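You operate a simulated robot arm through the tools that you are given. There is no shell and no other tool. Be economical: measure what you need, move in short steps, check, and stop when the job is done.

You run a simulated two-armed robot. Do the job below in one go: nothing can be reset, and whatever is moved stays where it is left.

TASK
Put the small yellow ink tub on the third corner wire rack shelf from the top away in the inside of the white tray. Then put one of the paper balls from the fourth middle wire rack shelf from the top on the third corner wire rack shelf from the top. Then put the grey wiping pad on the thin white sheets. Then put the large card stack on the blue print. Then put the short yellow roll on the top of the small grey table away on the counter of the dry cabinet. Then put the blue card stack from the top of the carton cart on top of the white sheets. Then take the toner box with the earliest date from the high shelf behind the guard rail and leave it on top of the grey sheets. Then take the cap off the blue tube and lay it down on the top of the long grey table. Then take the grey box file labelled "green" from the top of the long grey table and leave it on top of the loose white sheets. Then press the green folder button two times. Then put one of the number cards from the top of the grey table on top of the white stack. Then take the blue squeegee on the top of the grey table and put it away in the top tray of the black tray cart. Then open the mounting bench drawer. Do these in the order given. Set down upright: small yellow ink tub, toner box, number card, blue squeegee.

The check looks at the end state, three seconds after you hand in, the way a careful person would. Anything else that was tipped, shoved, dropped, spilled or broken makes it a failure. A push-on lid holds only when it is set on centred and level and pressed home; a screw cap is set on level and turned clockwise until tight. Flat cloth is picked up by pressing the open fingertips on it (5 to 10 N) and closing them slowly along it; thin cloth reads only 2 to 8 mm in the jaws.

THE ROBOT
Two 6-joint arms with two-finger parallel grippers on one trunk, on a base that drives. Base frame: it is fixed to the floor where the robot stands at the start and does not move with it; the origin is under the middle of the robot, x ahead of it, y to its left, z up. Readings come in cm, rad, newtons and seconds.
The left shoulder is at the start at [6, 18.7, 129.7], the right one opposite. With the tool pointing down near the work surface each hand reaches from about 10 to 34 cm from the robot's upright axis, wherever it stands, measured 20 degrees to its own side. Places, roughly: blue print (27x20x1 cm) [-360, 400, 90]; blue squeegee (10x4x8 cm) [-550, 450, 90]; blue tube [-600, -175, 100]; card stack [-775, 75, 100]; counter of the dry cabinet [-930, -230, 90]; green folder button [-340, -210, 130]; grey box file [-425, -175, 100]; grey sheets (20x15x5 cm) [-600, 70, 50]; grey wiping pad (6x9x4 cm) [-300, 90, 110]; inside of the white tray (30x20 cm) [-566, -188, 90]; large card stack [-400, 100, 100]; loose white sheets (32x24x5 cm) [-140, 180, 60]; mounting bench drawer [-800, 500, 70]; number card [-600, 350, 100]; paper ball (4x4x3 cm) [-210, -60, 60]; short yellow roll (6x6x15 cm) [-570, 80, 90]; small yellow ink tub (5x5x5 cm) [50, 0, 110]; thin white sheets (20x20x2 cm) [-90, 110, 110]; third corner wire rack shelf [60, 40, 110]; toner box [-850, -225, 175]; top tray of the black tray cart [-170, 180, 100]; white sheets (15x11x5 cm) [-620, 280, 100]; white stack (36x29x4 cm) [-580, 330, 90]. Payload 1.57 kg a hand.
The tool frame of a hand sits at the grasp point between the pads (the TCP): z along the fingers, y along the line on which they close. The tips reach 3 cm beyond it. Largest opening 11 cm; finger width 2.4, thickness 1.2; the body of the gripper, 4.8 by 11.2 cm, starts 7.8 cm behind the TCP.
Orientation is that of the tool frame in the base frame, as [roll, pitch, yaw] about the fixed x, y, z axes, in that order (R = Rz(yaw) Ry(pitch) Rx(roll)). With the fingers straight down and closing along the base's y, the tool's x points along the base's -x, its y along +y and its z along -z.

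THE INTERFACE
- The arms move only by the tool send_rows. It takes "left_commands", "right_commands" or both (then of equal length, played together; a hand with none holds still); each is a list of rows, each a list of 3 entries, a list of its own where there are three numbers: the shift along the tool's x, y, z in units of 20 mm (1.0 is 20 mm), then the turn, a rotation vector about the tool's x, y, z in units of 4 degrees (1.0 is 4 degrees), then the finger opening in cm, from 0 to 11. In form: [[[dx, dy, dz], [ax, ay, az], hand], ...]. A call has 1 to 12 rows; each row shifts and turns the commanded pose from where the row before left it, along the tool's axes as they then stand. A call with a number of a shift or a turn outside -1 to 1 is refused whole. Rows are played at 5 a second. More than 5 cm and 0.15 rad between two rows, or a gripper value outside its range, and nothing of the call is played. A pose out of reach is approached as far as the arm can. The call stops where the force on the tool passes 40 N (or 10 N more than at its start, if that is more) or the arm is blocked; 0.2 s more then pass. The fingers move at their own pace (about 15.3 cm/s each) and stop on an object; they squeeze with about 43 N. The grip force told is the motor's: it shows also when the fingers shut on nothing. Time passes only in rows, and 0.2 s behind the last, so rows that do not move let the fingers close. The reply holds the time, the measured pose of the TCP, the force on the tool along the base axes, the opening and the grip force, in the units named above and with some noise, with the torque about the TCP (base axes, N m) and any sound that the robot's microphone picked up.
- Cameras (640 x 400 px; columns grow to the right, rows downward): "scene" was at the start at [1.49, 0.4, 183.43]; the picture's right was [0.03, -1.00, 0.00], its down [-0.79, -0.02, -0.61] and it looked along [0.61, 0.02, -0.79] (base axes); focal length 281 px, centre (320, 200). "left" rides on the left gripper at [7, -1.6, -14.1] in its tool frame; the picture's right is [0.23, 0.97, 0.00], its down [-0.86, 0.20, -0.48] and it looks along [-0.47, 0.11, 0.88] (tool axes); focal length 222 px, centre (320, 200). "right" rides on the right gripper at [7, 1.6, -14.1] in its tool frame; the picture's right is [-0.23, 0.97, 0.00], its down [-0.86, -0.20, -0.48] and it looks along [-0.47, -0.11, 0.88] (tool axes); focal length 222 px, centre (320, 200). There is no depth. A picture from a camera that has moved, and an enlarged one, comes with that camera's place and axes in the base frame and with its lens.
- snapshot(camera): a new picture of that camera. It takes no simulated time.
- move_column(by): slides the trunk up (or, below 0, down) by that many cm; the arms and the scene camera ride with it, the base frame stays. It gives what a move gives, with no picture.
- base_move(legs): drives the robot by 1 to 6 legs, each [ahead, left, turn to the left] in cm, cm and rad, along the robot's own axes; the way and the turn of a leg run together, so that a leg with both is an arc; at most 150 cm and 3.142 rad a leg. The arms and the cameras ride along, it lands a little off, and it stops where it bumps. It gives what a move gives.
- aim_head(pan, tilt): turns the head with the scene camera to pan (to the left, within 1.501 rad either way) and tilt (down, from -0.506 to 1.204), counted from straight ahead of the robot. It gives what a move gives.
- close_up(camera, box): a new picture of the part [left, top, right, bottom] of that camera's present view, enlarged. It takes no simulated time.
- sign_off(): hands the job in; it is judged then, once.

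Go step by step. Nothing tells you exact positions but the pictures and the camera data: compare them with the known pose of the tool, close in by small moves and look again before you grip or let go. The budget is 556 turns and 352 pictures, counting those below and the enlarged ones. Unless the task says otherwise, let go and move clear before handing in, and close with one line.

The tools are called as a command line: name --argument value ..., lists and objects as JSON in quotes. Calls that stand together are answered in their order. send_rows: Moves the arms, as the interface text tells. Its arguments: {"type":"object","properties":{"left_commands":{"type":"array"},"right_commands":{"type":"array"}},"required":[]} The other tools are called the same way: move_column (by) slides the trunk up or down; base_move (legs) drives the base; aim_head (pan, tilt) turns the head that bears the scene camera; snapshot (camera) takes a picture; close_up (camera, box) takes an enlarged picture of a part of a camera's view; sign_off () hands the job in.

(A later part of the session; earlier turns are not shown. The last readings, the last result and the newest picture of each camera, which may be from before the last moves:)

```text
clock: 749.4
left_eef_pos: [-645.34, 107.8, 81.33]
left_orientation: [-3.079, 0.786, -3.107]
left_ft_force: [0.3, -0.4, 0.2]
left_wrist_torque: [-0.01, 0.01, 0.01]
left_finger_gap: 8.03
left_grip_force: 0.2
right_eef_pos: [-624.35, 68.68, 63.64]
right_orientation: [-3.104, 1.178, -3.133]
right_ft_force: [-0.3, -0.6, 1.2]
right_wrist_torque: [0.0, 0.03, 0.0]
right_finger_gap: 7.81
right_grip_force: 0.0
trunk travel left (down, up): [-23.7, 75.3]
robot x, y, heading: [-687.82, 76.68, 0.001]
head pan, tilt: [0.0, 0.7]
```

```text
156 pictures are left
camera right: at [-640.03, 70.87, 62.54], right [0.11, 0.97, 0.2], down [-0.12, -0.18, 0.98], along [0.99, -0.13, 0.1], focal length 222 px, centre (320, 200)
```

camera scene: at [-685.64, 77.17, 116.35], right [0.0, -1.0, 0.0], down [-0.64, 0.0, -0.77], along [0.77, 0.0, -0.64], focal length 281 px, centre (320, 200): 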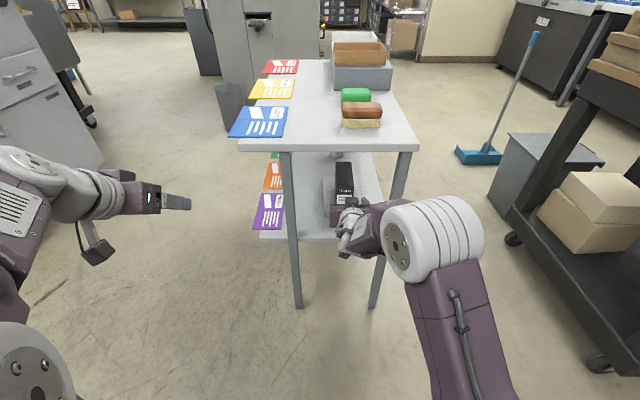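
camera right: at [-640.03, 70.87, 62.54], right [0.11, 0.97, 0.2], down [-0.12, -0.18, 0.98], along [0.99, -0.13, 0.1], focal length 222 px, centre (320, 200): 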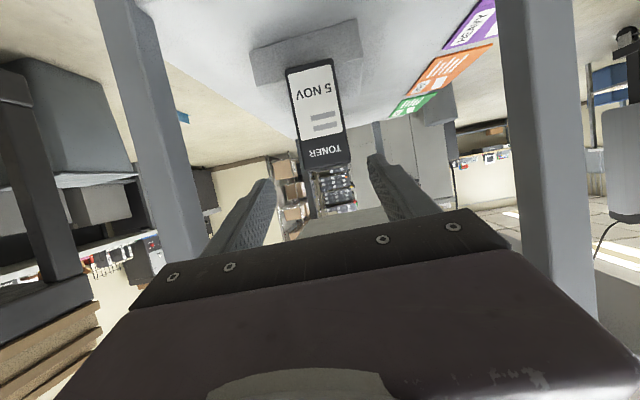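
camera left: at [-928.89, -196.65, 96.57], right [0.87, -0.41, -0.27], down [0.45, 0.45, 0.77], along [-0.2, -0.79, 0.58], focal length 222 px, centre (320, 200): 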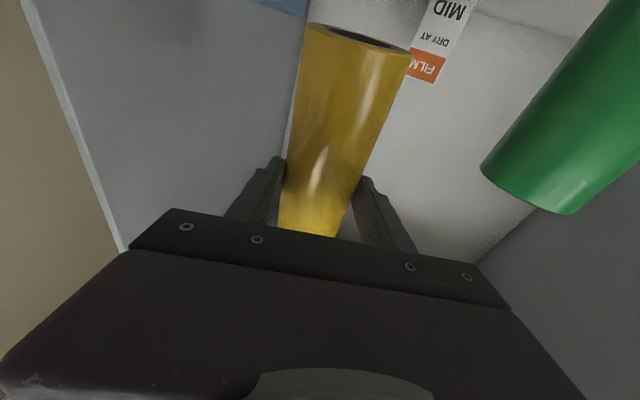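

Toner 5 NOV stands on the grey sheets. Retract the right hand, go north to open floor, raise, and head for the blue tube.

send_rows --right_commands '[[[0.38, 0, -0.93], [0, 0, 0], 8], [[0.38, 0, -0.93], [0, 0, 0], 8], [[0.38, 0, -0.93], [0, 0, 0], 8], [[0.38, 0, -0.93], [0, 0, 0], 8], [[0.38, 0, -0.93], [0, 0, 0], 8], [[0.38, 0, -0.93], [0, 0, 0], 8], [[0.38, 0, -0.93], [0, 0, 0], 8]]'

base_move --legs '[[-3, 0, 0], [0, 90, 0]]'

move_column --by 40

move_column --by 25

base_move --legs '[[100, 0, 0], [98, 0, 0], [0, 0, -1.57]]'

aim_head --pan 0.0 --tilt 0.5

snapshot --camera "scene"

```text
clock: 751.0
left_eef_pos: [-645.32, 107.77, 81.44]
left_orientation: [-3.078, 0.785, -3.109]
left_ft_force: [0.2, 0.3, -0.4]
left_wrist_torque: [0.01, 0.02, 0.0]
left_finger_gap: 7.98
left_grip_force: 0.1
right_eef_pos: [-638.48, 69.06, 63.73]
right_orientation: [-3.101, 1.178, -3.131]
right_ft_force: [-0.2, -0.1, 0.5]
right_wrist_torque: [-0.02, 0.01, 0.0]
right_finger_gap: 8.0
right_grip_force: 0.0
trunk travel left (down, up): [-23.7, 75.3]
robot x, y, heading: [-688.17, 76.67, 0.003]
head pan, tilt: [0.0, 0.7]
```

```text
clock: 756.2
left_eef_pos: [-648.17, 197.62, 81.34]
left_orientation: [-3.078, 0.785, -3.108]
left_ft_force: [0.3, -0.3, -0.1]
left_wrist_torque: [-0.03, -0.01, -0.01]
left_finger_gap: 8.0
left_grip_force: 0.1
right_eef_pos: [-641.43, 158.82, 63.67]
right_orientation: [-3.104, 1.179, -3.134]
right_ft_force: [-0.3, -0.3, 0.1]
right_wrist_torque: [0.01, -0.02, -0.03]
right_finger_gap: 8.01
right_grip_force: 0.1
trunk travel left (down, up): [-23.7, 75.3]
robot x, y, heading: [-691.05, 167.07, -0.004]
head pan, tilt: [0.0, 0.7]
```

```text
clock: 760.0
left_eef_pos: [-648.22, 197.68, 121.33]
left_orientation: [-3.077, 0.785, -3.109]
left_ft_force: [-0.2, 0.5, -0.8]
left_wrist_torque: [-0.04, -0.01, -0.01]
left_finger_gap: 7.98
left_grip_force: 0.0
right_eef_pos: [-641.4, 158.9, 103.68]
right_orientation: [-3.102, 1.178, -3.134]
right_ft_force: [-0.6, 0.2, -0.1]
right_wrist_torque: [-0.01, 0.03, 0.01]
right_finger_gap: 8.02
right_grip_force: 0.0
trunk travel left (down, up): [-63.7, 35.3]
robot x, y, heading: [-691.15, 166.67, -0.001]
head pan, tilt: [0.0, 0.7]
```

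```text
clock: 762.6
left_eef_pos: [-648.24, 197.64, 146.42]
left_orientation: [-3.08, 0.786, -3.108]
left_ft_force: [0.2, -1.1, -0.3]
left_wrist_torque: [-0.03, -0.01, 0.01]
left_finger_gap: 7.99
left_grip_force: 0.1
right_eef_pos: [-641.4, 158.94, 128.67]
right_orientation: [-3.103, 1.177, -3.134]
right_ft_force: [0.0, 0.1, -0.3]
right_wrist_torque: [-0.02, -0.01, -0.01]
right_finger_gap: 7.99
right_grip_force: 0.0
trunk travel left (down, up): [-88.7, 10.3]
robot x, y, heading: [-691.27, 166.73, -0.006]
head pan, tilt: [0.0, 0.7]
```

```text
clock: 776.3
left_eef_pos: [-459.52, 123.84, 146.29]
left_orientation: [-3.078, 0.787, 1.625]
left_ft_force: [-0.3, -0.8, 0.8]
left_wrist_torque: [0.0, 0.0, 0.0]
left_finger_gap: 8.01
left_grip_force: 0.1
right_eef_pos: [-498.13, 116.5, 128.68]
right_orientation: [-3.104, 1.177, 1.599]
right_ft_force: [0.2, 0.0, -0.4]
right_wrist_torque: [-0.01, 0.02, -0.04]
right_finger_gap: 7.97
right_grip_force: 0.0
trunk travel left (down, up): [-88.7, 10.3]
robot x, y, heading: [-491.1, 166.28, -1.551]
head pan, tilt: [0.0, 0.7]
```

```text
clock: 777.0
left_eef_pos: [-459.53, 123.84, 146.39]
left_orientation: [-3.078, 0.787, 1.624]
left_ft_force: [-0.5, 0.1, 0.4]
left_wrist_torque: [-0.01, -0.01, 0.02]
left_finger_gap: 8.01
left_grip_force: 0.0
right_eef_pos: [-498.18, 116.35, 128.75]
right_orientation: [-3.103, 1.179, 1.598]
right_ft_force: [0.2, 1.3, -0.5]
right_wrist_torque: [-0.02, 0.0, 0.01]
right_finger_gap: 8.01
right_grip_force: 0.1
trunk travel left (down, up): [-88.7, 10.3]
robot x, y, heading: [-491.07, 165.84, -1.554]
head pan, tilt: [0.0, 0.499]
```

```text
155 pictures are left
camera scene: at [-491.08, 163.23, 183.11], right [-1.0, -0.02, 0.0], down [-0.01, 0.48, -0.88], along [0.02, -0.88, -0.48], focal length 281 px, centre (320, 200)
```

scene: 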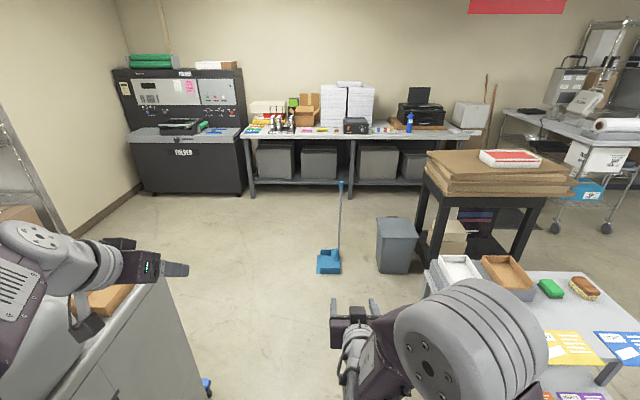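

base_move --legs '[[73, 0, -0.017], [73, 0, 0], [0, 32, 0], [65, 0, 0], [65, 0, 0], [0, -108, 0]]'

aim_head --pan -0.3 --tilt 0.7

snapshot --camera "scene"

```text
clock: 797.9
left_eef_pos: [-537.38, -151.61, 146.41]
left_orientation: [-3.078, 0.785, 1.594]
left_ft_force: [0.3, -0.3, 0.9]
left_wrist_torque: [-0.01, 0.0, -0.03]
left_finger_gap: 8.03
left_grip_force: 0.0
right_eef_pos: [-576.18, -157.94, 128.78]
right_orientation: [-3.104, 1.177, 1.568]
right_ft_force: [0.4, -1.0, 0.0]
right_wrist_torque: [-0.02, 0.04, -0.01]
right_finger_gap: 7.98
right_grip_force: 0.0
trunk travel left (down, up): [-88.7, 10.3]
robot x, y, heading: [-567.79, -108.41, -1.578]
head pan, tilt: [0.0, 0.499]
```

```text
clock: 798.7
left_eef_pos: [-537.4, -151.69, 146.43]
left_orientation: [-3.079, 0.786, 1.592]
left_ft_force: [1.0, 0.1, 0.5]
left_wrist_torque: [0.02, 0.02, 0.05]
left_finger_gap: 8.01
left_grip_force: 0.1
right_eef_pos: [-576.22, -158.04, 128.61]
right_orientation: [-3.104, 1.18, 1.567]
right_ft_force: [0.4, -0.1, -0.2]
right_wrist_torque: [0.01, -0.01, 0.02]
right_finger_gap: 8.01
right_grip_force: 0.0
trunk travel left (down, up): [-88.7, 10.3]
robot x, y, heading: [-567.75, -108.46, -1.581]
head pan, tilt: [-0.3, 0.7]
```

```text
154 pictures are left
camera scene: at [-570.25, -110.32, 181.35], right [-0.95, 0.31, 0.0], down [0.2, 0.61, -0.77], along [-0.23, -0.73, -0.64], focal length 281 px, centre (320, 200)
```

scene: 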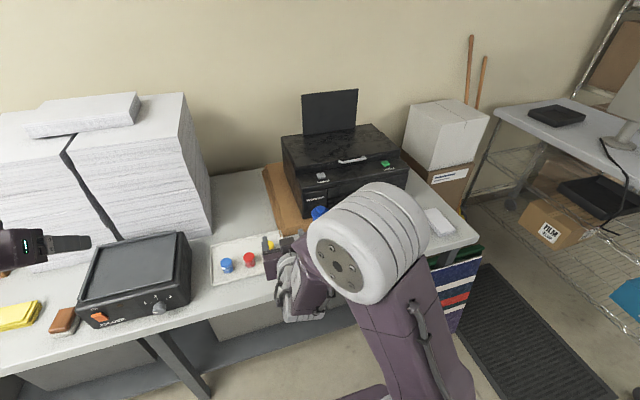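

snapshot --camera "right"

close_up --camera "scene" --box '[280, 170, 480, 280]'

```text
153 pictures are left
camera right: at [-574.01, -142.18, 127.61], right [0.97, -0.12, 0.2], down [-0.18, 0.12, 0.98], along [-0.15, -0.98, 0.1], focal length 222 px, centre (320, 200)
```

right: 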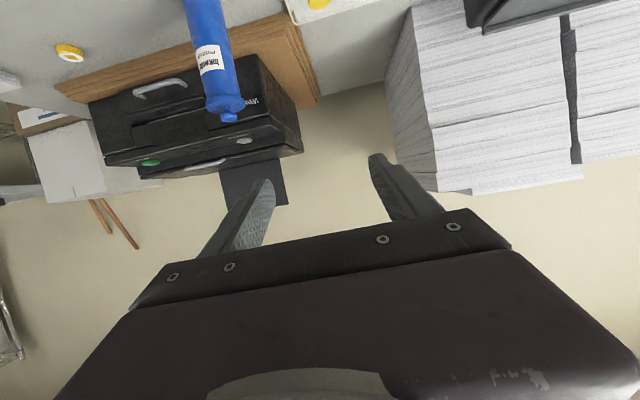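

```text
3.20 times, centred on (380, 225) of scene
camera zoom: at [-570.25, -110.32, 181.35], right [-0.95, 0.31, 0.0], down [0.2, 0.61, -0.77], along [-0.23, -0.73, -0.64], focal length 901 px, centre (128, 120)
```

zoom: 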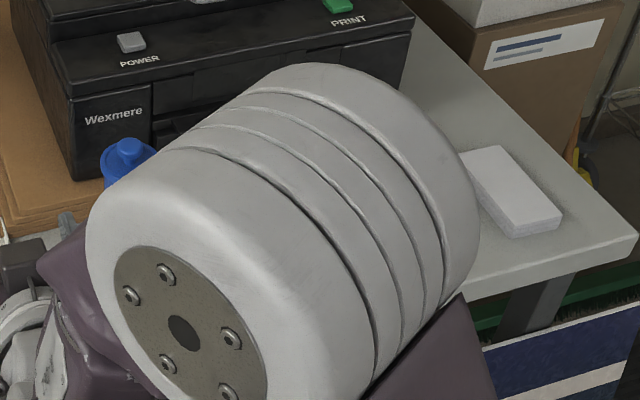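

close_up --camera "right" --box '[160, 0, 300, 140]'

```text
2.86 times, centred on (230, 70) of right
camera zoom: at [-574.01, -142.18, 127.61], right [0.97, -0.12, 0.2], down [-0.18, 0.12, 0.98], along [-0.15, -0.98, 0.1], focal length 635 px, centre (577, 571)
```

zoom: 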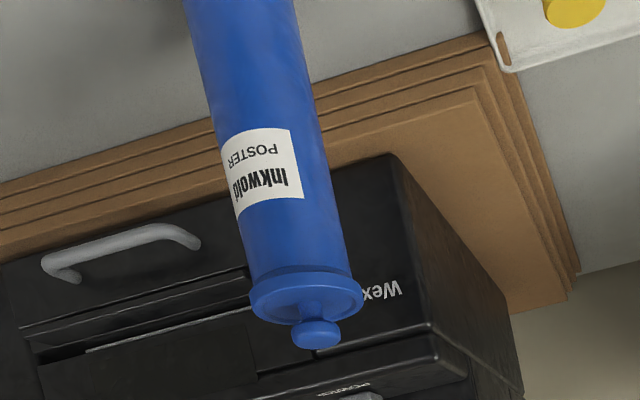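

The cap is a flanged lid with a small knob on top, at about [-591.5,-178,116]. I'll stand turned slightly right, hold the tube with the left hand and lift the cap with the right. First position the base.

base_move --legs '[[6, 0, 0], [0, 0, -0.34], [7, 2, 0]]'

send_rows --left_commands '[[[0, 0, 0], [0, -1, 0], 8], [[0, 0, 0], [0, -1, 0], 8], [[0, 0, 0], [0, -1, 0], 8], [[0, 0, 0], [0, -1, 0], 8], [[0, 0, 0], [0, -1, 0], 8], [[0, 0, 0], [0, -0.7, 0], 8], [[0.5, 0, 0.2], [0, 0, 0], 8], [[0.5, 0, 0.2], [0, 0, 0], 8]]'

aim_head --pan 0.0 --tilt 0.8

snapshot --camera "scene"

snapshot --camera "left"

snapshot --camera "right"

```text
clock: 801.4
left_eef_pos: [-554.07, -171.43, 146.83]
left_orientation: [-3.079, 0.793, 1.249]
left_ft_force: [-0.1, 0.3, -0.2]
left_wrist_torque: [-0.05, 0.01, 0.03]
left_finger_gap: 8.01
left_grip_force: 0.0
right_eef_pos: [-592.79, -164.61, 129.07]
right_orientation: [-3.106, 1.185, 1.223]
right_ft_force: [0.7, 0.8, 0.2]
right_wrist_torque: [0.01, -0.01, 0.01]
right_finger_gap: 8.0
right_grip_force: 0.0
trunk travel left (down, up): [-88.7, 10.3]
robot x, y, heading: [-568.22, -121.62, -1.928]
head pan, tilt: [-0.3, 0.7]
```

```text
clock: 803.2
left_eef_pos: [-554.43, -172.47, 144.28]
left_orientation: [-3.024, 1.183, 1.314]
left_ft_force: [0.2, -0.6, -0.2]
left_wrist_torque: [0.01, -0.03, 0.02]
left_finger_gap: 8.01
left_grip_force: 0.0
right_eef_pos: [-592.93, -165.41, 128.65]
right_orientation: [-3.103, 1.178, 1.228]
right_ft_force: [0.8, -0.5, -0.4]
right_wrist_torque: [0.01, 0.0, -0.03]
right_finger_gap: 8.01
right_grip_force: 0.1
trunk travel left (down, up): [-88.7, 10.3]
robot x, y, heading: [-568.06, -121.65, -1.928]
head pan, tilt: [-0.3, 0.7]
```

```text
clock: 804.0
left_eef_pos: [-554.41, -172.48, 144.24]
left_orientation: [-3.025, 1.183, 1.313]
left_ft_force: [-0.6, -0.1, 0.6]
left_wrist_torque: [0.0, 0.03, 0.0]
left_finger_gap: 8.0
left_grip_force: 0.0
right_eef_pos: [-593.0, -165.44, 128.76]
right_orientation: [-3.102, 1.177, 1.226]
right_ft_force: [0.3, 0.7, -0.2]
right_wrist_torque: [0.01, 0.01, 0.05]
right_finger_gap: 7.99
right_grip_force: 0.0
trunk travel left (down, up): [-88.7, 10.3]
robot x, y, heading: [-568.05, -121.66, -1.924]
head pan, tilt: [0.0, 0.799]
```

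```text
150 pictures are left
camera scene: at [-569.03, -123.36, 180.52], right [-0.94, 0.35, 0.0], down [0.25, 0.67, -0.7], along [-0.24, -0.65, -0.72], focal length 281 px, centre (320, 200)
```

scene: 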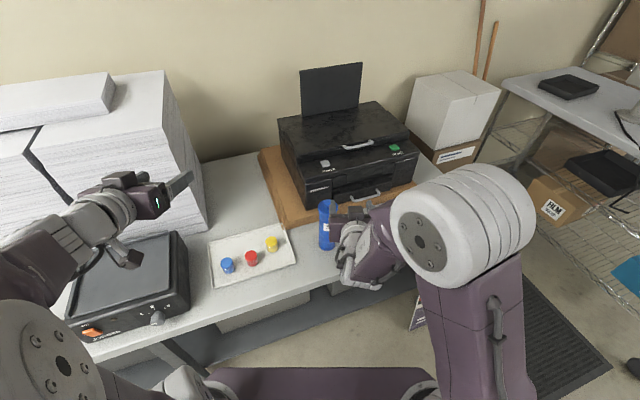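

```text
149 pictures are left
camera left: at [-550.25, -157.2, 143.2], right [0.93, -0.26, -0.25], down [0.27, 0.03, 0.96], along [-0.25, -0.96, 0.1], focal length 222 px, centre (320, 200)
```

left: 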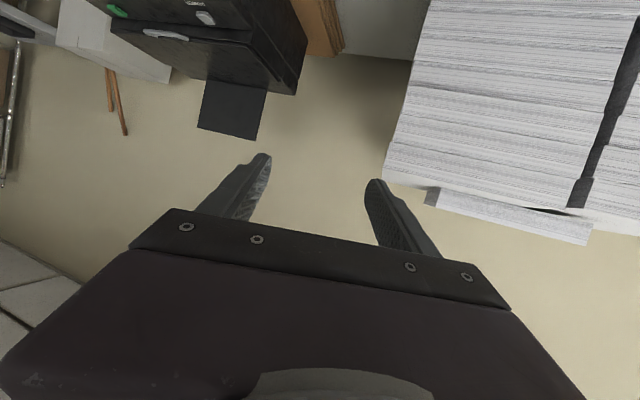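

```text
148 pictures are left
camera right: at [-585.58, -151.3, 127.61], right [0.87, -0.44, 0.2], down [-0.13, 0.18, 0.98], along [-0.47, -0.88, 0.1], focal length 222 px, centre (320, 200)
```

right: 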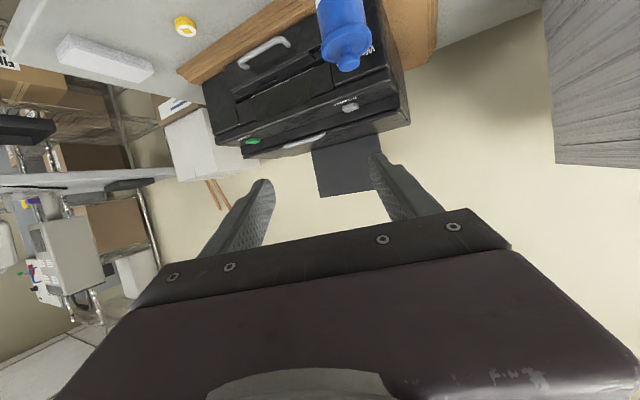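

Tube stands vertical at about [-593.5,-181.7], knob top z≈114. I move 3 cm nearer, lower the trunk, lift the right hand, and bring the left hand down on its side.

base_move --legs '[[3, 0, 0]]'

move_column --by -12

send_rows --left_commands '[[[0.9, -0.5, -0.6], [0, 0, 0], 8], [[0.9, -0.5, -0.6], [0, 0, 0], 8], [[0.9, -0.5, -0.6], [0, 0, 0], 8], [[0.9, -0.5, -0.3], [0, 0, 0], 8], [[0.9, -0.5, 0], [0, 0, 0], 8], [[0.9, -0.3, 0.3], [0, 0, 0], 8], [[0.9, 0, 0.37], [0, 0, 0], 8], [[0.9, 0, 0.37], [0, 0, 0], 8], [[0.9, 0, 0.37], [0, 0, 0], 8], [[0.9, 0, 0.37], [0, 0, 0], 8], [[0.9, 0, 0.37], [0, 0, 0], 8], [[0.9, 0, 0.37], [0, 0, 0], 8]]' --right_commands '[[[-0.9, 0, -0.37], [0, 0, 0], 6], [[-0.9, 0, -0.37], [0, 0, 0], 6], [[-0.9, 0, -0.37], [0, 0, 0], 6], [[-0.9, 0, -0.37], [0, 0, 0], 6], [[-0.9, 0, -0.37], [0, 0, 0], 6], [[0, 0, 0], [0, 0, 0], 6], [[0, 0, 0], [0, 0, 0], 6], [[0, 0, 0], [0, 0, 0], 6], [[0, 0, 0], [0, 0, 0], 6], [[0, 0, 0], [0, 0, 0], 6], [[0, 0, 0], [0, 0, 0], 6], [[0, 0, 0], [0, 0, 0], 6]]'

snapshot --camera "left"

snapshot --camera "scene"

```text
clock: 804.8
left_eef_pos: [-555.12, -174.32, 144.55]
left_orientation: [-3.023, 1.189, 1.315]
left_ft_force: [1.0, 0.8, 0.3]
left_wrist_torque: [-0.01, 0.03, 0.02]
left_finger_gap: 8.0
left_grip_force: 0.1
right_eef_pos: [-593.76, -167.57, 128.99]
right_orientation: [-3.104, 1.185, 1.227]
right_ft_force: [-0.3, 0.9, 0.0]
right_wrist_torque: [0.01, -0.03, 0.0]
right_finger_gap: 8.02
right_grip_force: 0.1
trunk travel left (down, up): [-88.7, 10.3]
robot x, y, heading: [-569.54, -124.05, -1.922]
head pan, tilt: [0.0, 0.799]
```

```text
clock: 806.3
left_eef_pos: [-555.4, -175.33, 132.34]
left_orientation: [-3.025, 1.183, 1.314]
left_ft_force: [-0.2, -0.2, 0.6]
left_wrist_torque: [-0.04, 0.0, 0.01]
left_finger_gap: 7.99
left_grip_force: 0.0
right_eef_pos: [-594.09, -168.36, 116.61]
right_orientation: [-3.104, 1.176, 1.227]
right_ft_force: [-0.1, 0.1, 0.4]
right_wrist_torque: [0.03, 0.0, -0.03]
right_finger_gap: 8.03
right_grip_force: 0.1
trunk travel left (down, up): [-76.7, 22.3]
robot x, y, heading: [-569.57, -124.01, -1.921]
head pan, tilt: [0.0, 0.799]
```

```text
clock: 808.9
left_eef_pos: [-553.89, -177.21, 119.89]
left_orientation: [-3.024, 1.179, 1.314]
left_ft_force: [0.1, -0.5, -0.2]
left_wrist_torque: [0.01, 0.0, -0.02]
left_finger_gap: 8.01
left_grip_force: 0.0
left hand out of reach, approached as far as the arm can: row 2, 3, 4, 5, 6, 7, 8, 9, 10, 11, 12
right_eef_pos: [-593.75, -168.45, 126.53]
right_orientation: [-3.104, 1.176, 1.229]
right_ft_force: [0.8, 0.1, 0.2]
right_wrist_torque: [0.01, 0.0, 0.01]
right_finger_gap: 6.01
right_grip_force: 0.0
trunk travel left (down, up): [-76.7, 22.3]
robot x, y, heading: [-569.45, -124.4, -1.926]
head pan, tilt: [0.0, 0.799]
```

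```text
147 pictures are left
camera left: at [-549.72, -161.97, 118.77], right [0.93, -0.26, -0.25], down [0.27, 0.02, 0.96], along [-0.25, -0.96, 0.09], focal length 222 px, centre (320, 200)
```

left: 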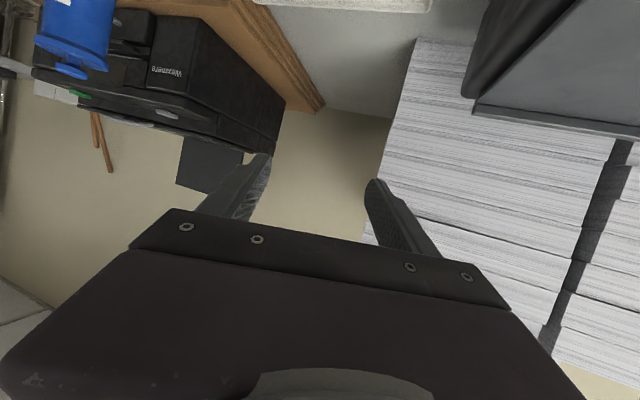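

```text
146 pictures are left
camera scene: at [-569.99, -126.3, 168.52], right [-0.94, 0.35, 0.0], down [0.25, 0.67, -0.7], along [-0.24, -0.65, -0.72], focal length 281 px, centre (320, 200)
```

scene: 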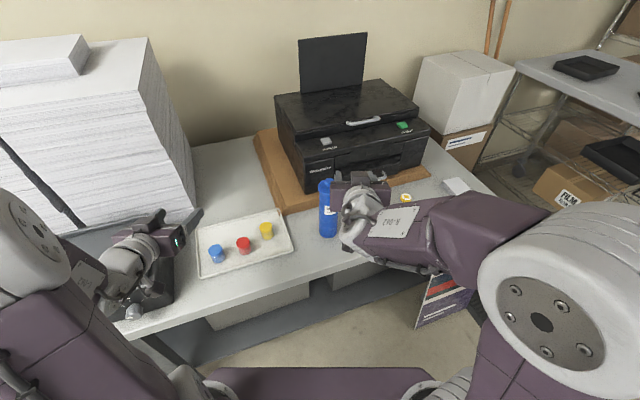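

The left arm can't fold in that way. I'll first try the cap with the right hand alone, gently. Look at the knob from the right camera.

send_rows --right_commands '[[[0.2, 0.8, 0], [0, 0, 0], 6], [[0.2, 0.8, 0], [0, 0, 0], 6], [[0.3, 0.7, 0], [0, 0, 0], 6]]'

snapshot --camera "right"

close_up --camera "scene" --box '[270, 150, 410, 260]'

```text
clock: 809.7
left_eef_pos: [-553.93, -177.15, 119.92]
left_orientation: [-3.021, 1.179, 1.315]
left_ft_force: [-0.5, 0.2, -0.1]
left_wrist_torque: [-0.03, 0.02, 0.0]
left_finger_gap: 7.99
left_grip_force: 0.1
right_eef_pos: [-589.3, -169.53, 125.14]
right_orientation: [-3.101, 1.178, 1.227]
right_ft_force: [-0.1, 0.0, -0.5]
right_wrist_torque: [0.0, 0.02, -0.02]
right_finger_gap: 6.01
right_grip_force: 0.1
trunk travel left (down, up): [-76.7, 22.3]
robot x, y, heading: [-569.71, -124.33, -1.925]
head pan, tilt: [0.0, 0.799]
```

```text
145 pictures are left
camera right: at [-581.99, -155.36, 123.98], right [0.88, -0.44, 0.2], down [-0.13, 0.18, 0.98], along [-0.47, -0.88, 0.1], focal length 222 px, centre (320, 200)
```

right: 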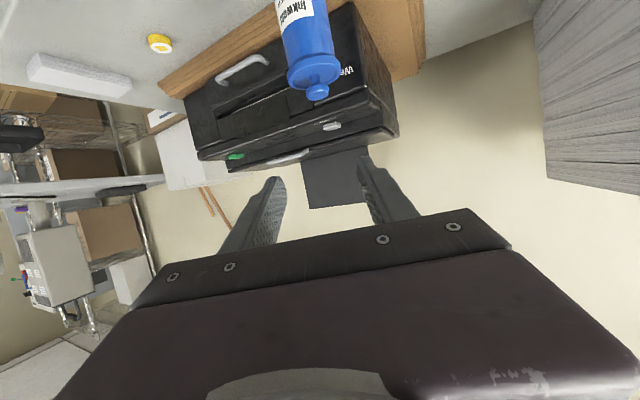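

```text
3.64 times, centred on (340, 205) of scene
camera zoom: at [-570.02, -126.16, 168.52], right [-0.94, 0.35, 0.0], down [0.25, 0.67, -0.7], along [-0.24, -0.65, -0.72], focal length 1023 px, centre (247, 182)
```

zoom: 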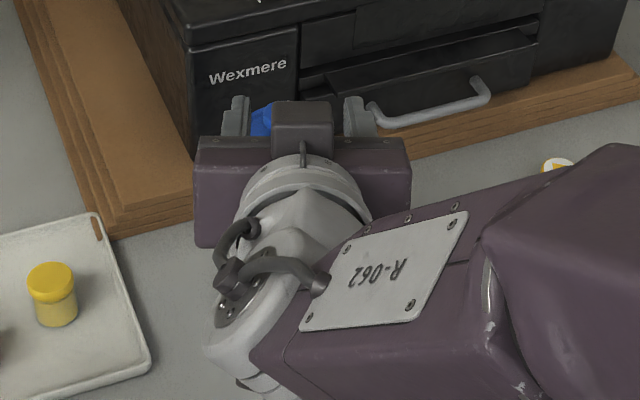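

Knob confirmed at about [-593.5,-181.7,113.6]. Approach most of the way.

send_rows --right_commands '[[[0.35, 0, 1], [0, 0, 0], 6], [[0.35, 0, 1], [0, 0, 0], 6], [[0.35, 0, 1], [0, 0, 0], 6], [[0.3, 0, 1], [0, 0, 0], 6], [[0.3, 0, 1], [0, 0, 0], 6]]'

snapshot --camera "right"

```text
clock: 810.9
left_eef_pos: [-553.89, -177.2, 119.82]
left_orientation: [-3.023, 1.179, 1.314]
left_ft_force: [-0.1, 0.3, -0.3]
left_wrist_torque: [-0.01, 0.02, -0.02]
left_finger_gap: 8.01
left_grip_force: 0.0
right_eef_pos: [-592.4, -177.08, 118.25]
right_orientation: [-3.103, 1.178, 1.226]
right_ft_force: [0.5, -0.6, -0.3]
right_wrist_torque: [0.02, -0.07, -0.02]
right_finger_gap: 6.0
right_grip_force: 0.0
trunk travel left (down, up): [-76.7, 22.3]
robot x, y, heading: [-569.57, -124.56, -1.927]
head pan, tilt: [0.0, 0.799]
```

```text
143 pictures are left
camera right: at [-585.14, -162.93, 117.03], right [0.88, -0.44, 0.2], down [-0.13, 0.18, 0.98], along [-0.47, -0.88, 0.1], focal length 222 px, centre (320, 200)
```

right: 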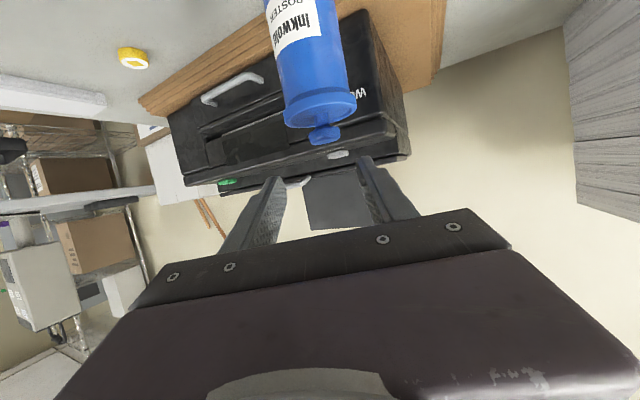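

send_rows --right_commands '[[[0.3, 0.15, 1], [0, 0, 0], 6], [[0.3, 0.1, 1], [0, 0, 0], 6], [[0.3, 0, 1], [0, 0, 0], 6]]'

snapshot --camera "right"

```text
clock: 811.7
left_eef_pos: [-553.95, -177.01, 119.88]
left_orientation: [-3.024, 1.179, 1.312]
left_ft_force: [0.3, 0.1, 0.0]
left_wrist_torque: [0.0, -0.02, 0.03]
left_finger_gap: 7.98
left_grip_force: 0.0
right_eef_pos: [-593.85, -181.64, 114.2]
right_orientation: [-3.102, 1.177, 1.226]
right_ft_force: [0.8, 0.5, -0.8]
right_wrist_torque: [0.01, 0.0, 0.0]
right_finger_gap: 6.01
right_grip_force: 0.1
trunk travel left (down, up): [-76.7, 22.3]
robot x, y, heading: [-569.51, -124.79, -1.926]
head pan, tilt: [0.0, 0.799]
```

```text
142 pictures are left
camera right: at [-586.49, -167.49, 113.09], right [0.88, -0.44, 0.2], down [-0.13, 0.17, 0.98], along [-0.47, -0.88, 0.1], focal length 222 px, centre (320, 200)
```

right: 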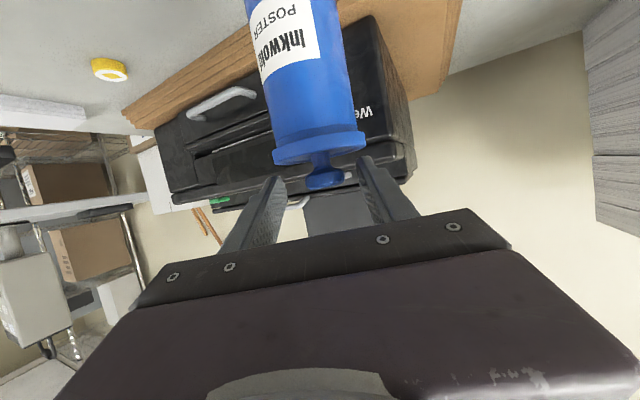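

Knob is between the fingers. Lower 0.4 cm and close.

send_rows --right_commands '[[[0.18, 0, 0.08], [0, 0, 0], 6], [[0, 0, 0], [0, 0, 0], 4], [[0, 0, 0], [0, 0, 0], 2], [[0, 0, 0], [0, 0, 0], 1.5], [[0, 0, 0], [0, 0, 0], 1.5]]'

snapshot --camera "right"

```text
clock: 812.9
left_eef_pos: [-553.84, -176.99, 119.93]
left_orientation: [-3.023, 1.181, 1.317]
left_ft_force: [0.2, 0.1, -0.2]
left_wrist_torque: [0.05, 0.02, -0.04]
left_finger_gap: 8.01
left_grip_force: 0.1
right_eef_pos: [-593.87, -181.51, 113.93]
right_orientation: [-3.1, 1.18, 1.227]
right_ft_force: [0.9, -1.3, 7.1]
right_wrist_torque: [-0.12, 0.07, 0.05]
right_finger_gap: 2.8
right_grip_force: 38.4
trunk travel left (down, up): [-76.7, 22.3]
robot x, y, heading: [-569.39, -124.39, -1.925]
head pan, tilt: [0.0, 0.799]
```

```text
141 pictures are left
camera right: at [-586.43, -167.38, 112.82], right [0.88, -0.44, 0.2], down [-0.13, 0.18, 0.98], along [-0.47, -0.88, 0.1], focal length 222 px, centre (320, 200)
```

right: 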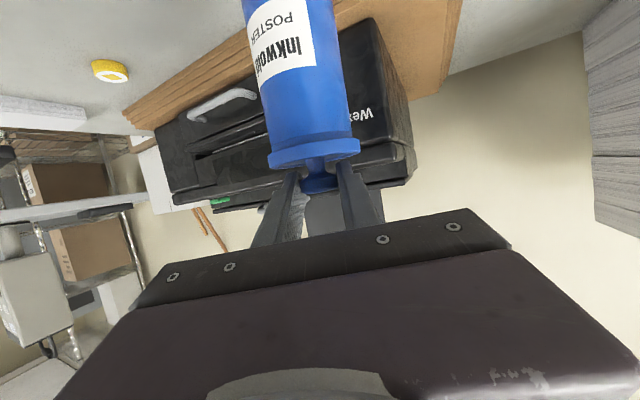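

Gripped the knob. Lift 0.8 cm and see whether the cap separates.

move_column --by 0.8

snapshot --camera "right"

```text
clock: 813.5
left_eef_pos: [-553.89, -177.01, 120.75]
left_orientation: [-3.022, 1.18, 1.314]
left_ft_force: [0.1, 0.6, 0.7]
left_wrist_torque: [-0.03, 0.01, 0.0]
left_finger_gap: 7.99
left_grip_force: 0.1
right_eef_pos: [-593.71, -181.42, 114.62]
right_orientation: [-3.101, 1.175, 1.229]
right_ft_force: [-0.1, 0.1, -0.4]
right_wrist_torque: [-0.02, 0.03, -0.02]
right_finger_gap: 2.79
right_grip_force: 38.8
trunk travel left (down, up): [-77.5, 21.5]
robot x, y, heading: [-569.53, -124.34, -1.928]
head pan, tilt: [0.0, 0.799]
heard: snap
```

```text
140 pictures are left
camera right: at [-586.49, -167.36, 113.52], right [0.87, -0.44, 0.2], down [-0.13, 0.17, 0.98], along [-0.47, -0.88, 0.1], focal length 222 px, centre (320, 200)
```

right: 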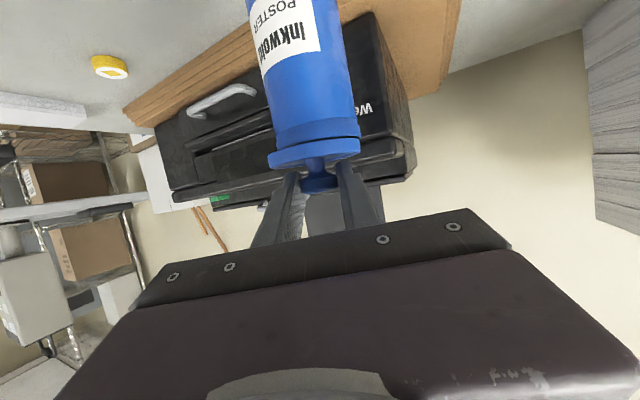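

A snap: the cap is off (force now near zero). I lift it clear, carry it right to free table space at about [-611,-177].

send_rows --right_commands '[[[-0.9, 0, -0.37], [0, 0, 0], 1.5], [[-0.9, 0, -0.37], [0, 0, 0], 1.5], [[-0.9, 0, -0.37], [0, 0, 0], 1.5], [[0, -1, 0.1], [0, 0, 0], 1.5], [[0, -1, 0.1], [0, 0, 0], 1.5], [[0, -1, 0.1], [0, 0, 0], 1.5], [[0, -1, 0.1], [0, 0, 0], 1.5], [[0, -1, 0.1], [0, 0, 0], 1.5], [[0, -1, 0.1], [0, 0, 0], 1.5], [[0, -1, 0.1], [0, 0, 0], 1.5], [[0, -1, 0.1], [0, 0, 0], 1.5], [[0, -0.8, 0], [0, 0, 0], 1.5]]'

snapshot --camera "scene"

snapshot --camera "right"

```text
clock: 816.1
left_eef_pos: [-553.94, -177.06, 120.59]
left_orientation: [-3.024, 1.18, 1.315]
left_ft_force: [0.3, 0.1, -0.1]
left_wrist_torque: [-0.01, -0.03, 0.03]
left_finger_gap: 7.98
left_grip_force: 0.0
right_eef_pos: [-606.49, -178.28, 121.24]
right_orientation: [-3.094, 1.175, 1.225]
right_ft_force: [-0.5, -0.1, -0.4]
right_wrist_torque: [-0.01, -0.02, -0.04]
right_finger_gap: 2.8
right_grip_force: 38.3
right hand out of reach, approached as far as the arm can: row 10, 11, 12
trunk travel left (down, up): [-77.5, 21.5]
robot x, y, heading: [-569.37, -124.73, -1.926]
head pan, tilt: [0.0, 0.799]
```

```text
139 pictures are left
camera scene: at [-570.09, -126.16, 169.32], right [-0.94, 0.35, 0.0], down [0.25, 0.67, -0.7], along [-0.24, -0.65, -0.72], focal length 281 px, centre (320, 200)
```

scene: 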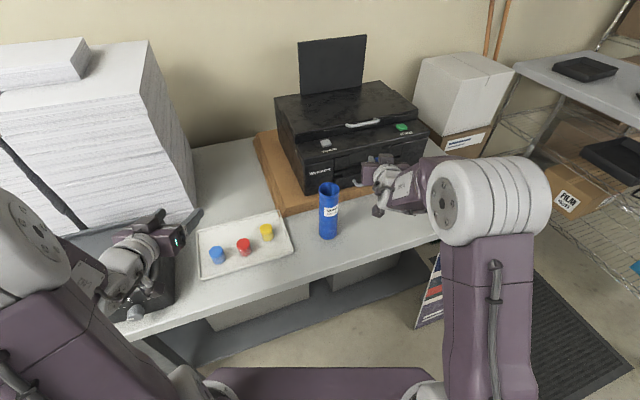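

```text
138 pictures are left
camera right: at [-598.93, -164.24, 120.11], right [0.87, -0.45, 0.19], down [-0.12, 0.17, 0.98], along [-0.48, -0.87, 0.09], focal length 222 px, centre (320, 200)
```

right: 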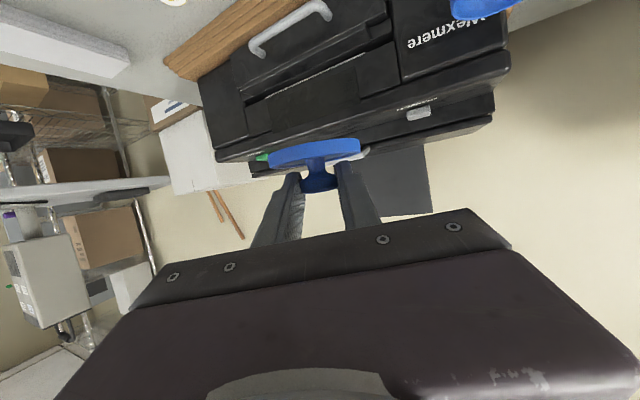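

Free spot below. Lower the cap with the right arm only (left hand is over the jogger).

send_rows --right_commands '[[[0.92, 0, 0.38], [0, 0, 0], 1.5], [[0.92, 0, 0.38], [0, 0, 0], 1.5], [[0.92, 0, 0.38], [0, 0, 0], 1.5], [[0.92, 0, 0.38], [0, 0, 0], 1.5], [[0.92, 0, 0.38], [0, 0, 0], 1.5], [[0.92, 0, 0.38], [0, 0, 0], 1.5], [[0.92, 0, 0.38], [0, 0, 0], 1.5], [[0.92, 0, 0.38], [0, 0, 0], 1.5], [[0.92, 0, 0.38], [0, 0, 0], 1.5], [[0.92, 0, 0.38], [0, 0, 0], 1.5]]'

snapshot --camera "right"

close_up --camera "scene" --box '[290, 140, 450, 270]'

```text
clock: 818.3
left_eef_pos: [-554.02, -177.19, 120.65]
left_orientation: [-3.023, 1.182, 1.314]
left_ft_force: [-0.2, 0.3, 0.6]
left_wrist_torque: [0.02, -0.01, 0.0]
left_finger_gap: 7.99
left_grip_force: 0.1
right_eef_pos: [-603.97, -182.0, 103.13]
right_orientation: [-3.065, 1.173, 1.26]
right_ft_force: [-0.3, 0.4, 0.0]
right_wrist_torque: [0.03, -0.02, -0.03]
right_finger_gap: 2.77
right_grip_force: 37.9
right hand out of reach, approached as far as the arm can: row 1, 2, 3, 4, 5, 7, 8, 9, 10
trunk travel left (down, up): [-77.5, 21.5]
robot x, y, heading: [-569.56, -124.37, -1.924]
head pan, tilt: [0.0, 0.799]
```

```text
137 pictures are left
camera right: at [-596.54, -167.93, 102.0], right [0.88, -0.45, 0.18], down [-0.12, 0.17, 0.98], along [-0.47, -0.88, 0.09], focal length 222 px, centre (320, 200)
```

right: 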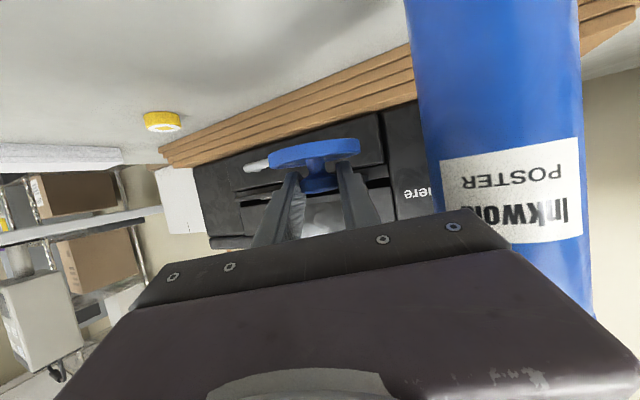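

```text
3.08 times, centred on (370, 205) of scene
camera zoom: at [-570.08, -126.26, 169.32], right [-0.94, 0.35, 0.0], down [0.25, 0.67, -0.7], along [-0.24, -0.65, -0.72], focal length 866 px, centre (166, 185)
```

zoom: 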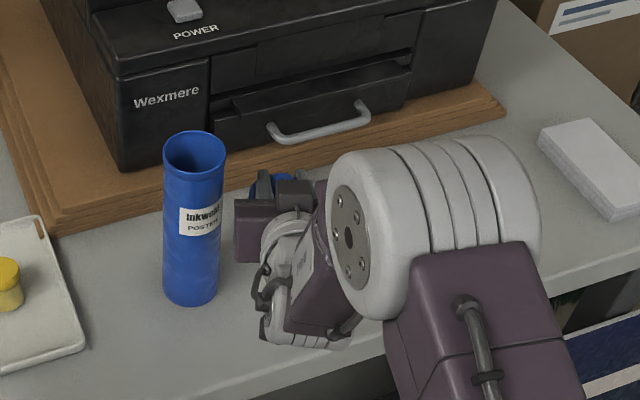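

The hand is near the tube; I strafe the base 5 cm right for clearance, lift the left hand a bit, then lower with the trunk.

base_move --legs '[[0, -5, 0]]'

send_rows --left_commands '[[[-0.92, 0, -0.38], [0, 0, 0], 8], [[-0.92, 0, -0.38], [0, 0, 0], 8], [[-0.92, 0, -0.38], [0, 0, 0], 8], [[-0.92, 0, -0.38], [0, 0, 0], 8]]'

move_column --by -8

snapshot --camera "right"

close_up --camera "scene" --box '[270, 140, 430, 270]'

```text
clock: 819.2
left_eef_pos: [-558.02, -175.6, 120.52]
left_orientation: [-3.007, 1.179, 1.327]
left_ft_force: [1.1, 0.3, -0.8]
left_wrist_torque: [0.01, 0.05, -0.04]
left_finger_gap: 8.02
left_grip_force: 0.1
right_eef_pos: [-607.98, -180.46, 103.15]
right_orientation: [-3.051, 1.173, 1.274]
right_ft_force: [1.2, -0.1, -0.3]
right_wrist_torque: [0.03, 0.05, -0.07]
right_finger_gap: 2.79
right_grip_force: 38.4
trunk travel left (down, up): [-77.5, 21.5]
robot x, y, heading: [-573.82, -122.93, -1.921]
head pan, tilt: [0.0, 0.799]
```

```text
clock: 820.2
left_eef_pos: [-558.01, -175.42, 128.57]
left_orientation: [-3.022, 1.179, 1.316]
left_ft_force: [-0.5, 1.2, 0.3]
left_wrist_torque: [-0.03, -0.02, -0.02]
left_finger_gap: 8.01
left_grip_force: 0.0
right_eef_pos: [-608.39, -180.25, 103.12]
right_orientation: [-3.065, 1.172, 1.263]
right_ft_force: [0.2, -0.5, -0.7]
right_wrist_torque: [0.0, 0.0, 0.0]
right_finger_gap: 2.79
right_grip_force: 38.0
trunk travel left (down, up): [-77.5, 21.5]
robot x, y, heading: [-574.03, -122.79, -1.927]
head pan, tilt: [0.0, 0.799]
```

```text
clock: 821.4
left_eef_pos: [-558.04, -175.53, 120.68]
left_orientation: [-3.021, 1.179, 1.317]
left_ft_force: [0.4, 0.9, -0.1]
left_wrist_torque: [-0.02, 0.01, -0.01]
left_finger_gap: 8.0
left_grip_force: 0.2
right_eef_pos: [-608.35, -180.38, 95.2]
right_orientation: [-3.065, 1.175, 1.26]
right_ft_force: [0.2, 1.1, 0.7]
right_wrist_torque: [0.04, 0.01, 0.01]
right_finger_gap: 2.78
right_grip_force: 37.8
trunk travel left (down, up): [-69.5, 29.5]
robot x, y, heading: [-573.95, -122.87, -1.922]
head pan, tilt: [0.0, 0.799]
```

```text
135 pictures are left
camera right: at [-601.09, -166.18, 94.05], right [0.88, -0.44, 0.18], down [-0.12, 0.17, 0.98], along [-0.47, -0.88, 0.09], focal length 222 px, centre (320, 200)
```

right: 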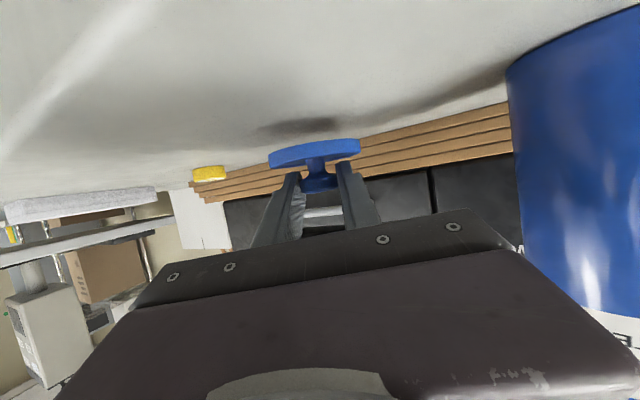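

```text
3.08 times, centred on (350, 205) of scene
camera zoom: at [-574.67, -124.46, 161.32], right [-0.94, 0.35, 0.0], down [0.25, 0.67, -0.7], along [-0.24, -0.65, -0.72], focal length 866 px, centre (228, 185)
```

zoom: 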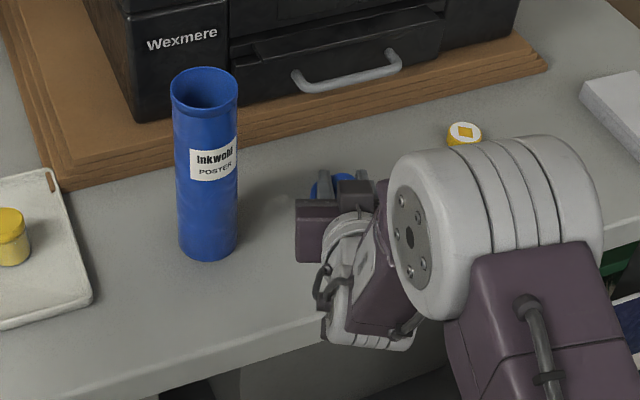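

move_column --by -1.5

move_column --by -1

snapshot --camera "right"

```text
clock: 822.0
left_eef_pos: [-558.1, -175.54, 119.12]
left_orientation: [-3.022, 1.18, 1.314]
left_ft_force: [-0.6, -0.4, -0.6]
left_wrist_torque: [0.03, -0.02, 0.0]
left_finger_gap: 7.99
left_grip_force: 0.0
right_eef_pos: [-608.42, -180.21, 93.63]
right_orientation: [-3.064, 1.175, 1.262]
right_ft_force: [-0.4, 1.0, -0.8]
right_wrist_torque: [-0.01, -0.01, -0.01]
right_finger_gap: 2.77
right_grip_force: 37.7
trunk travel left (down, up): [-68.0, 31.0]
robot x, y, heading: [-573.52, -122.62, -1.925]
head pan, tilt: [0.0, 0.799]
```

```text
clock: 822.6
left_eef_pos: [-558.05, -175.19, 118.3]
left_orientation: [-3.022, 1.183, 1.318]
left_ft_force: [-0.1, -0.9, 0.0]
left_wrist_torque: [-0.01, -0.02, 0.0]
left_finger_gap: 8.01
left_grip_force: 0.1
right_eef_pos: [-608.43, -180.38, 93.23]
right_orientation: [-3.062, 1.188, 1.261]
right_ft_force: [-4.6, -5.7, 25.6]
right_wrist_torque: [0.31, 0.21, 0.08]
right_finger_gap: 2.79
right_grip_force: 38.3
trunk travel left (down, up): [-67.0, 32.0]
robot x, y, heading: [-574.02, -122.38, -1.927]
head pan, tilt: [0.0, 0.799]
```

```text
133 pictures are left
camera right: at [-601.08, -166.26, 91.95], right [0.88, -0.44, 0.18], down [-0.11, 0.18, 0.98], along [-0.47, -0.88, 0.11], focal length 222 px, centre (320, 200)
```

right: 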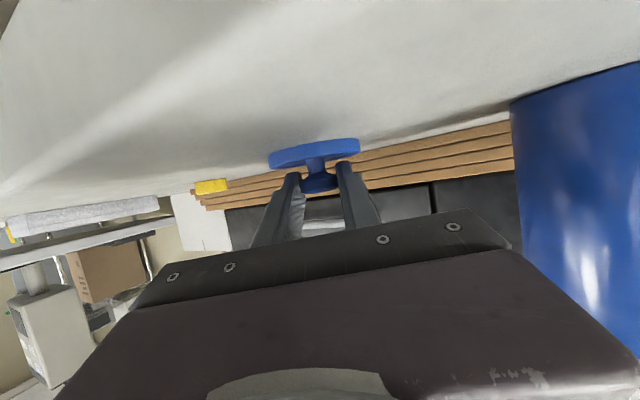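

Contact. Release and raise.

move_column --by 0.4

send_rows --right_commands '[[[0, 0, 0], [0, 0, 0], 3], [[0, 0, 0], [0, 0, 0], 4], [[0, 0, 0], [0, 0, 0], 5.5]]'

move_column --by 3

snapshot --camera "right"

```text
clock: 823.1
left_eef_pos: [-558.04, -175.28, 118.57]
left_orientation: [-3.022, 1.181, 1.316]
left_ft_force: [-0.3, 0.1, -0.3]
left_wrist_torque: [0.01, -0.02, -0.01]
left_finger_gap: 7.99
left_grip_force: 0.0
right_eef_pos: [-608.39, -180.36, 93.3]
right_orientation: [-3.063, 1.181, 1.266]
right_ft_force: [-2.1, -7.7, 19.4]
right_wrist_torque: [-0.56, 0.25, -0.03]
right_finger_gap: 2.77
right_grip_force: 37.9
trunk travel left (down, up): [-67.4, 31.6]
robot x, y, heading: [-574.14, -122.58, -1.926]
head pan, tilt: [0.0, 0.799]
```

```text
clock: 823.9
left_eef_pos: [-558.04, -175.18, 118.62]
left_orientation: [-3.022, 1.183, 1.316]
left_ft_force: [0.3, 0.3, 0.3]
left_wrist_torque: [-0.01, -0.04, 0.02]
left_finger_gap: 7.98
left_grip_force: 0.1
right_eef_pos: [-608.32, -180.04, 93.22]
right_orientation: [-3.067, 1.179, 1.259]
right_ft_force: [-5.7, 0.9, 17.9]
right_wrist_torque: [-0.54, -0.16, -0.21]
right_finger_gap: 4.87
right_grip_force: 0.1
trunk travel left (down, up): [-67.4, 31.6]
robot x, y, heading: [-574.25, -122.6, -1.923]
head pan, tilt: [0.0, 0.799]
```

```text
clock: 824.7
left_eef_pos: [-557.98, -175.52, 121.53]
left_orientation: [-3.022, 1.179, 1.317]
left_ft_force: [-0.4, -0.1, 0.5]
left_wrist_torque: [-0.03, -0.02, -0.01]
left_finger_gap: 8.01
left_grip_force: 0.1
right_eef_pos: [-608.44, -180.23, 95.89]
right_orientation: [-3.064, 1.172, 1.264]
right_ft_force: [-0.4, 0.5, -0.7]
right_wrist_torque: [0.0, -0.03, 0.05]
right_finger_gap: 5.51
right_grip_force: 0.0
trunk travel left (down, up): [-70.4, 28.6]
robot x, y, heading: [-573.92, -122.78, -1.925]
head pan, tilt: [0.0, 0.799]
```

```text
132 pictures are left
camera right: at [-601.08, -166.13, 94.89], right [0.88, -0.44, 0.18], down [-0.12, 0.17, 0.98], along [-0.46, -0.88, 0.09], focal length 222 px, centre (320, 200)
```

right: 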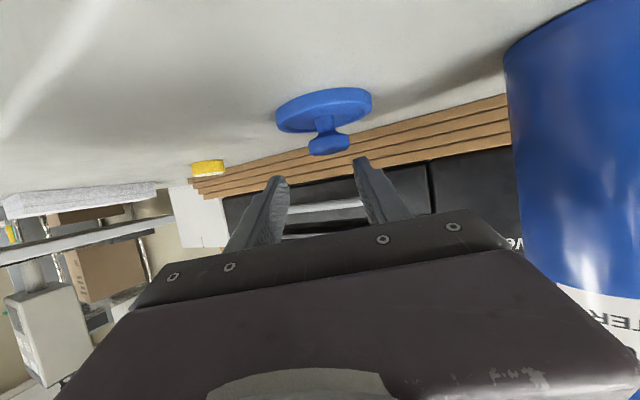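

Cap laid down. Next the box file: raise, back off, strafe along the table to x≈-430.

move_column --by 22

base_move --legs '[[-12, 0, 0], [0, 0, 0.355], [0, 70, 0], [0, 68, 0]]'

aim_head --pan 0.0 --tilt 0.7

snapshot --camera "scene"

```text
clock: 827.0
left_eef_pos: [-558.16, -175.48, 143.46]
left_orientation: [-3.024, 1.18, 1.316]
left_ft_force: [-0.4, -0.6, -0.2]
left_wrist_torque: [0.0, 0.02, 0.01]
left_finger_gap: 7.99
left_grip_force: 0.0
right_eef_pos: [-608.43, -180.28, 118.07]
right_orientation: [-3.066, 1.172, 1.26]
right_ft_force: [1.0, 0.4, -0.1]
right_wrist_torque: [0.02, -0.01, 0.0]
right_finger_gap: 5.51
right_grip_force: 0.0
trunk travel left (down, up): [-92.4, 6.6]
robot x, y, heading: [-573.98, -122.27, -1.925]
head pan, tilt: [0.0, 0.799]
```

```text
clock: 836.1
left_eef_pos: [-399.08, -155.33, 143.68]
left_orientation: [-3.024, 1.179, 1.668]
left_ft_force: [-0.1, 0.4, 0.8]
left_wrist_torque: [-0.01, 0.01, 0.0]
left_finger_gap: 8.01
left_grip_force: 0.1
right_eef_pos: [-444.58, -177.21, 117.99]
right_orientation: [-3.069, 1.175, 1.617]
right_ft_force: [0.5, 0.7, 0.3]
right_wrist_torque: [-0.03, -0.03, 0.01]
right_finger_gap: 5.53
right_grip_force: 0.0
trunk travel left (down, up): [-92.4, 6.6]
robot x, y, heading: [-432.39, -111.08, -1.567]
head pan, tilt: [0.0, 0.799]
```

```text
clock: 836.8
left_eef_pos: [-399.09, -155.31, 143.49]
left_orientation: [-3.022, 1.178, 1.669]
left_ft_force: [-0.4, -0.6, 0.3]
left_wrist_torque: [0.0, 0.0, 0.0]
left_finger_gap: 7.98
left_grip_force: 0.2
right_eef_pos: [-444.58, -177.22, 117.99]
right_orientation: [-3.065, 1.173, 1.617]
right_ft_force: [0.5, 0.2, 0.4]
right_wrist_torque: [0.02, -0.01, -0.04]
right_finger_gap: 5.49
right_grip_force: 0.1
trunk travel left (down, up): [-92.4, 6.6]
robot x, y, heading: [-432.18, -110.82, -1.564]
head pan, tilt: [0.0, 0.7]
```

```text
131 pictures are left
camera scene: at [-432.27, -113.59, 185.04], right [-1.0, 0.0, 0.0], down [0.0, 0.64, -0.76], along [0.0, -0.76, -0.64], focal length 281 px, centre (320, 200)
```

scene: 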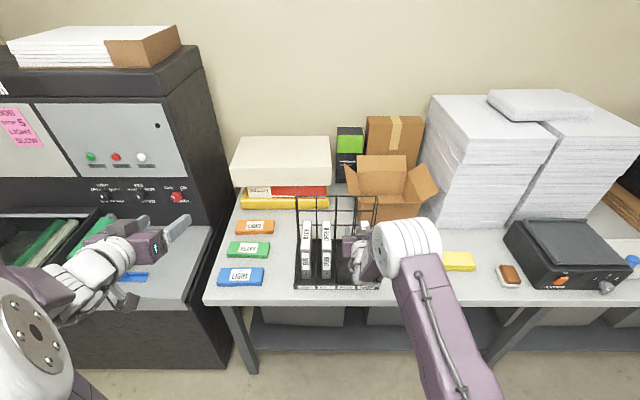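

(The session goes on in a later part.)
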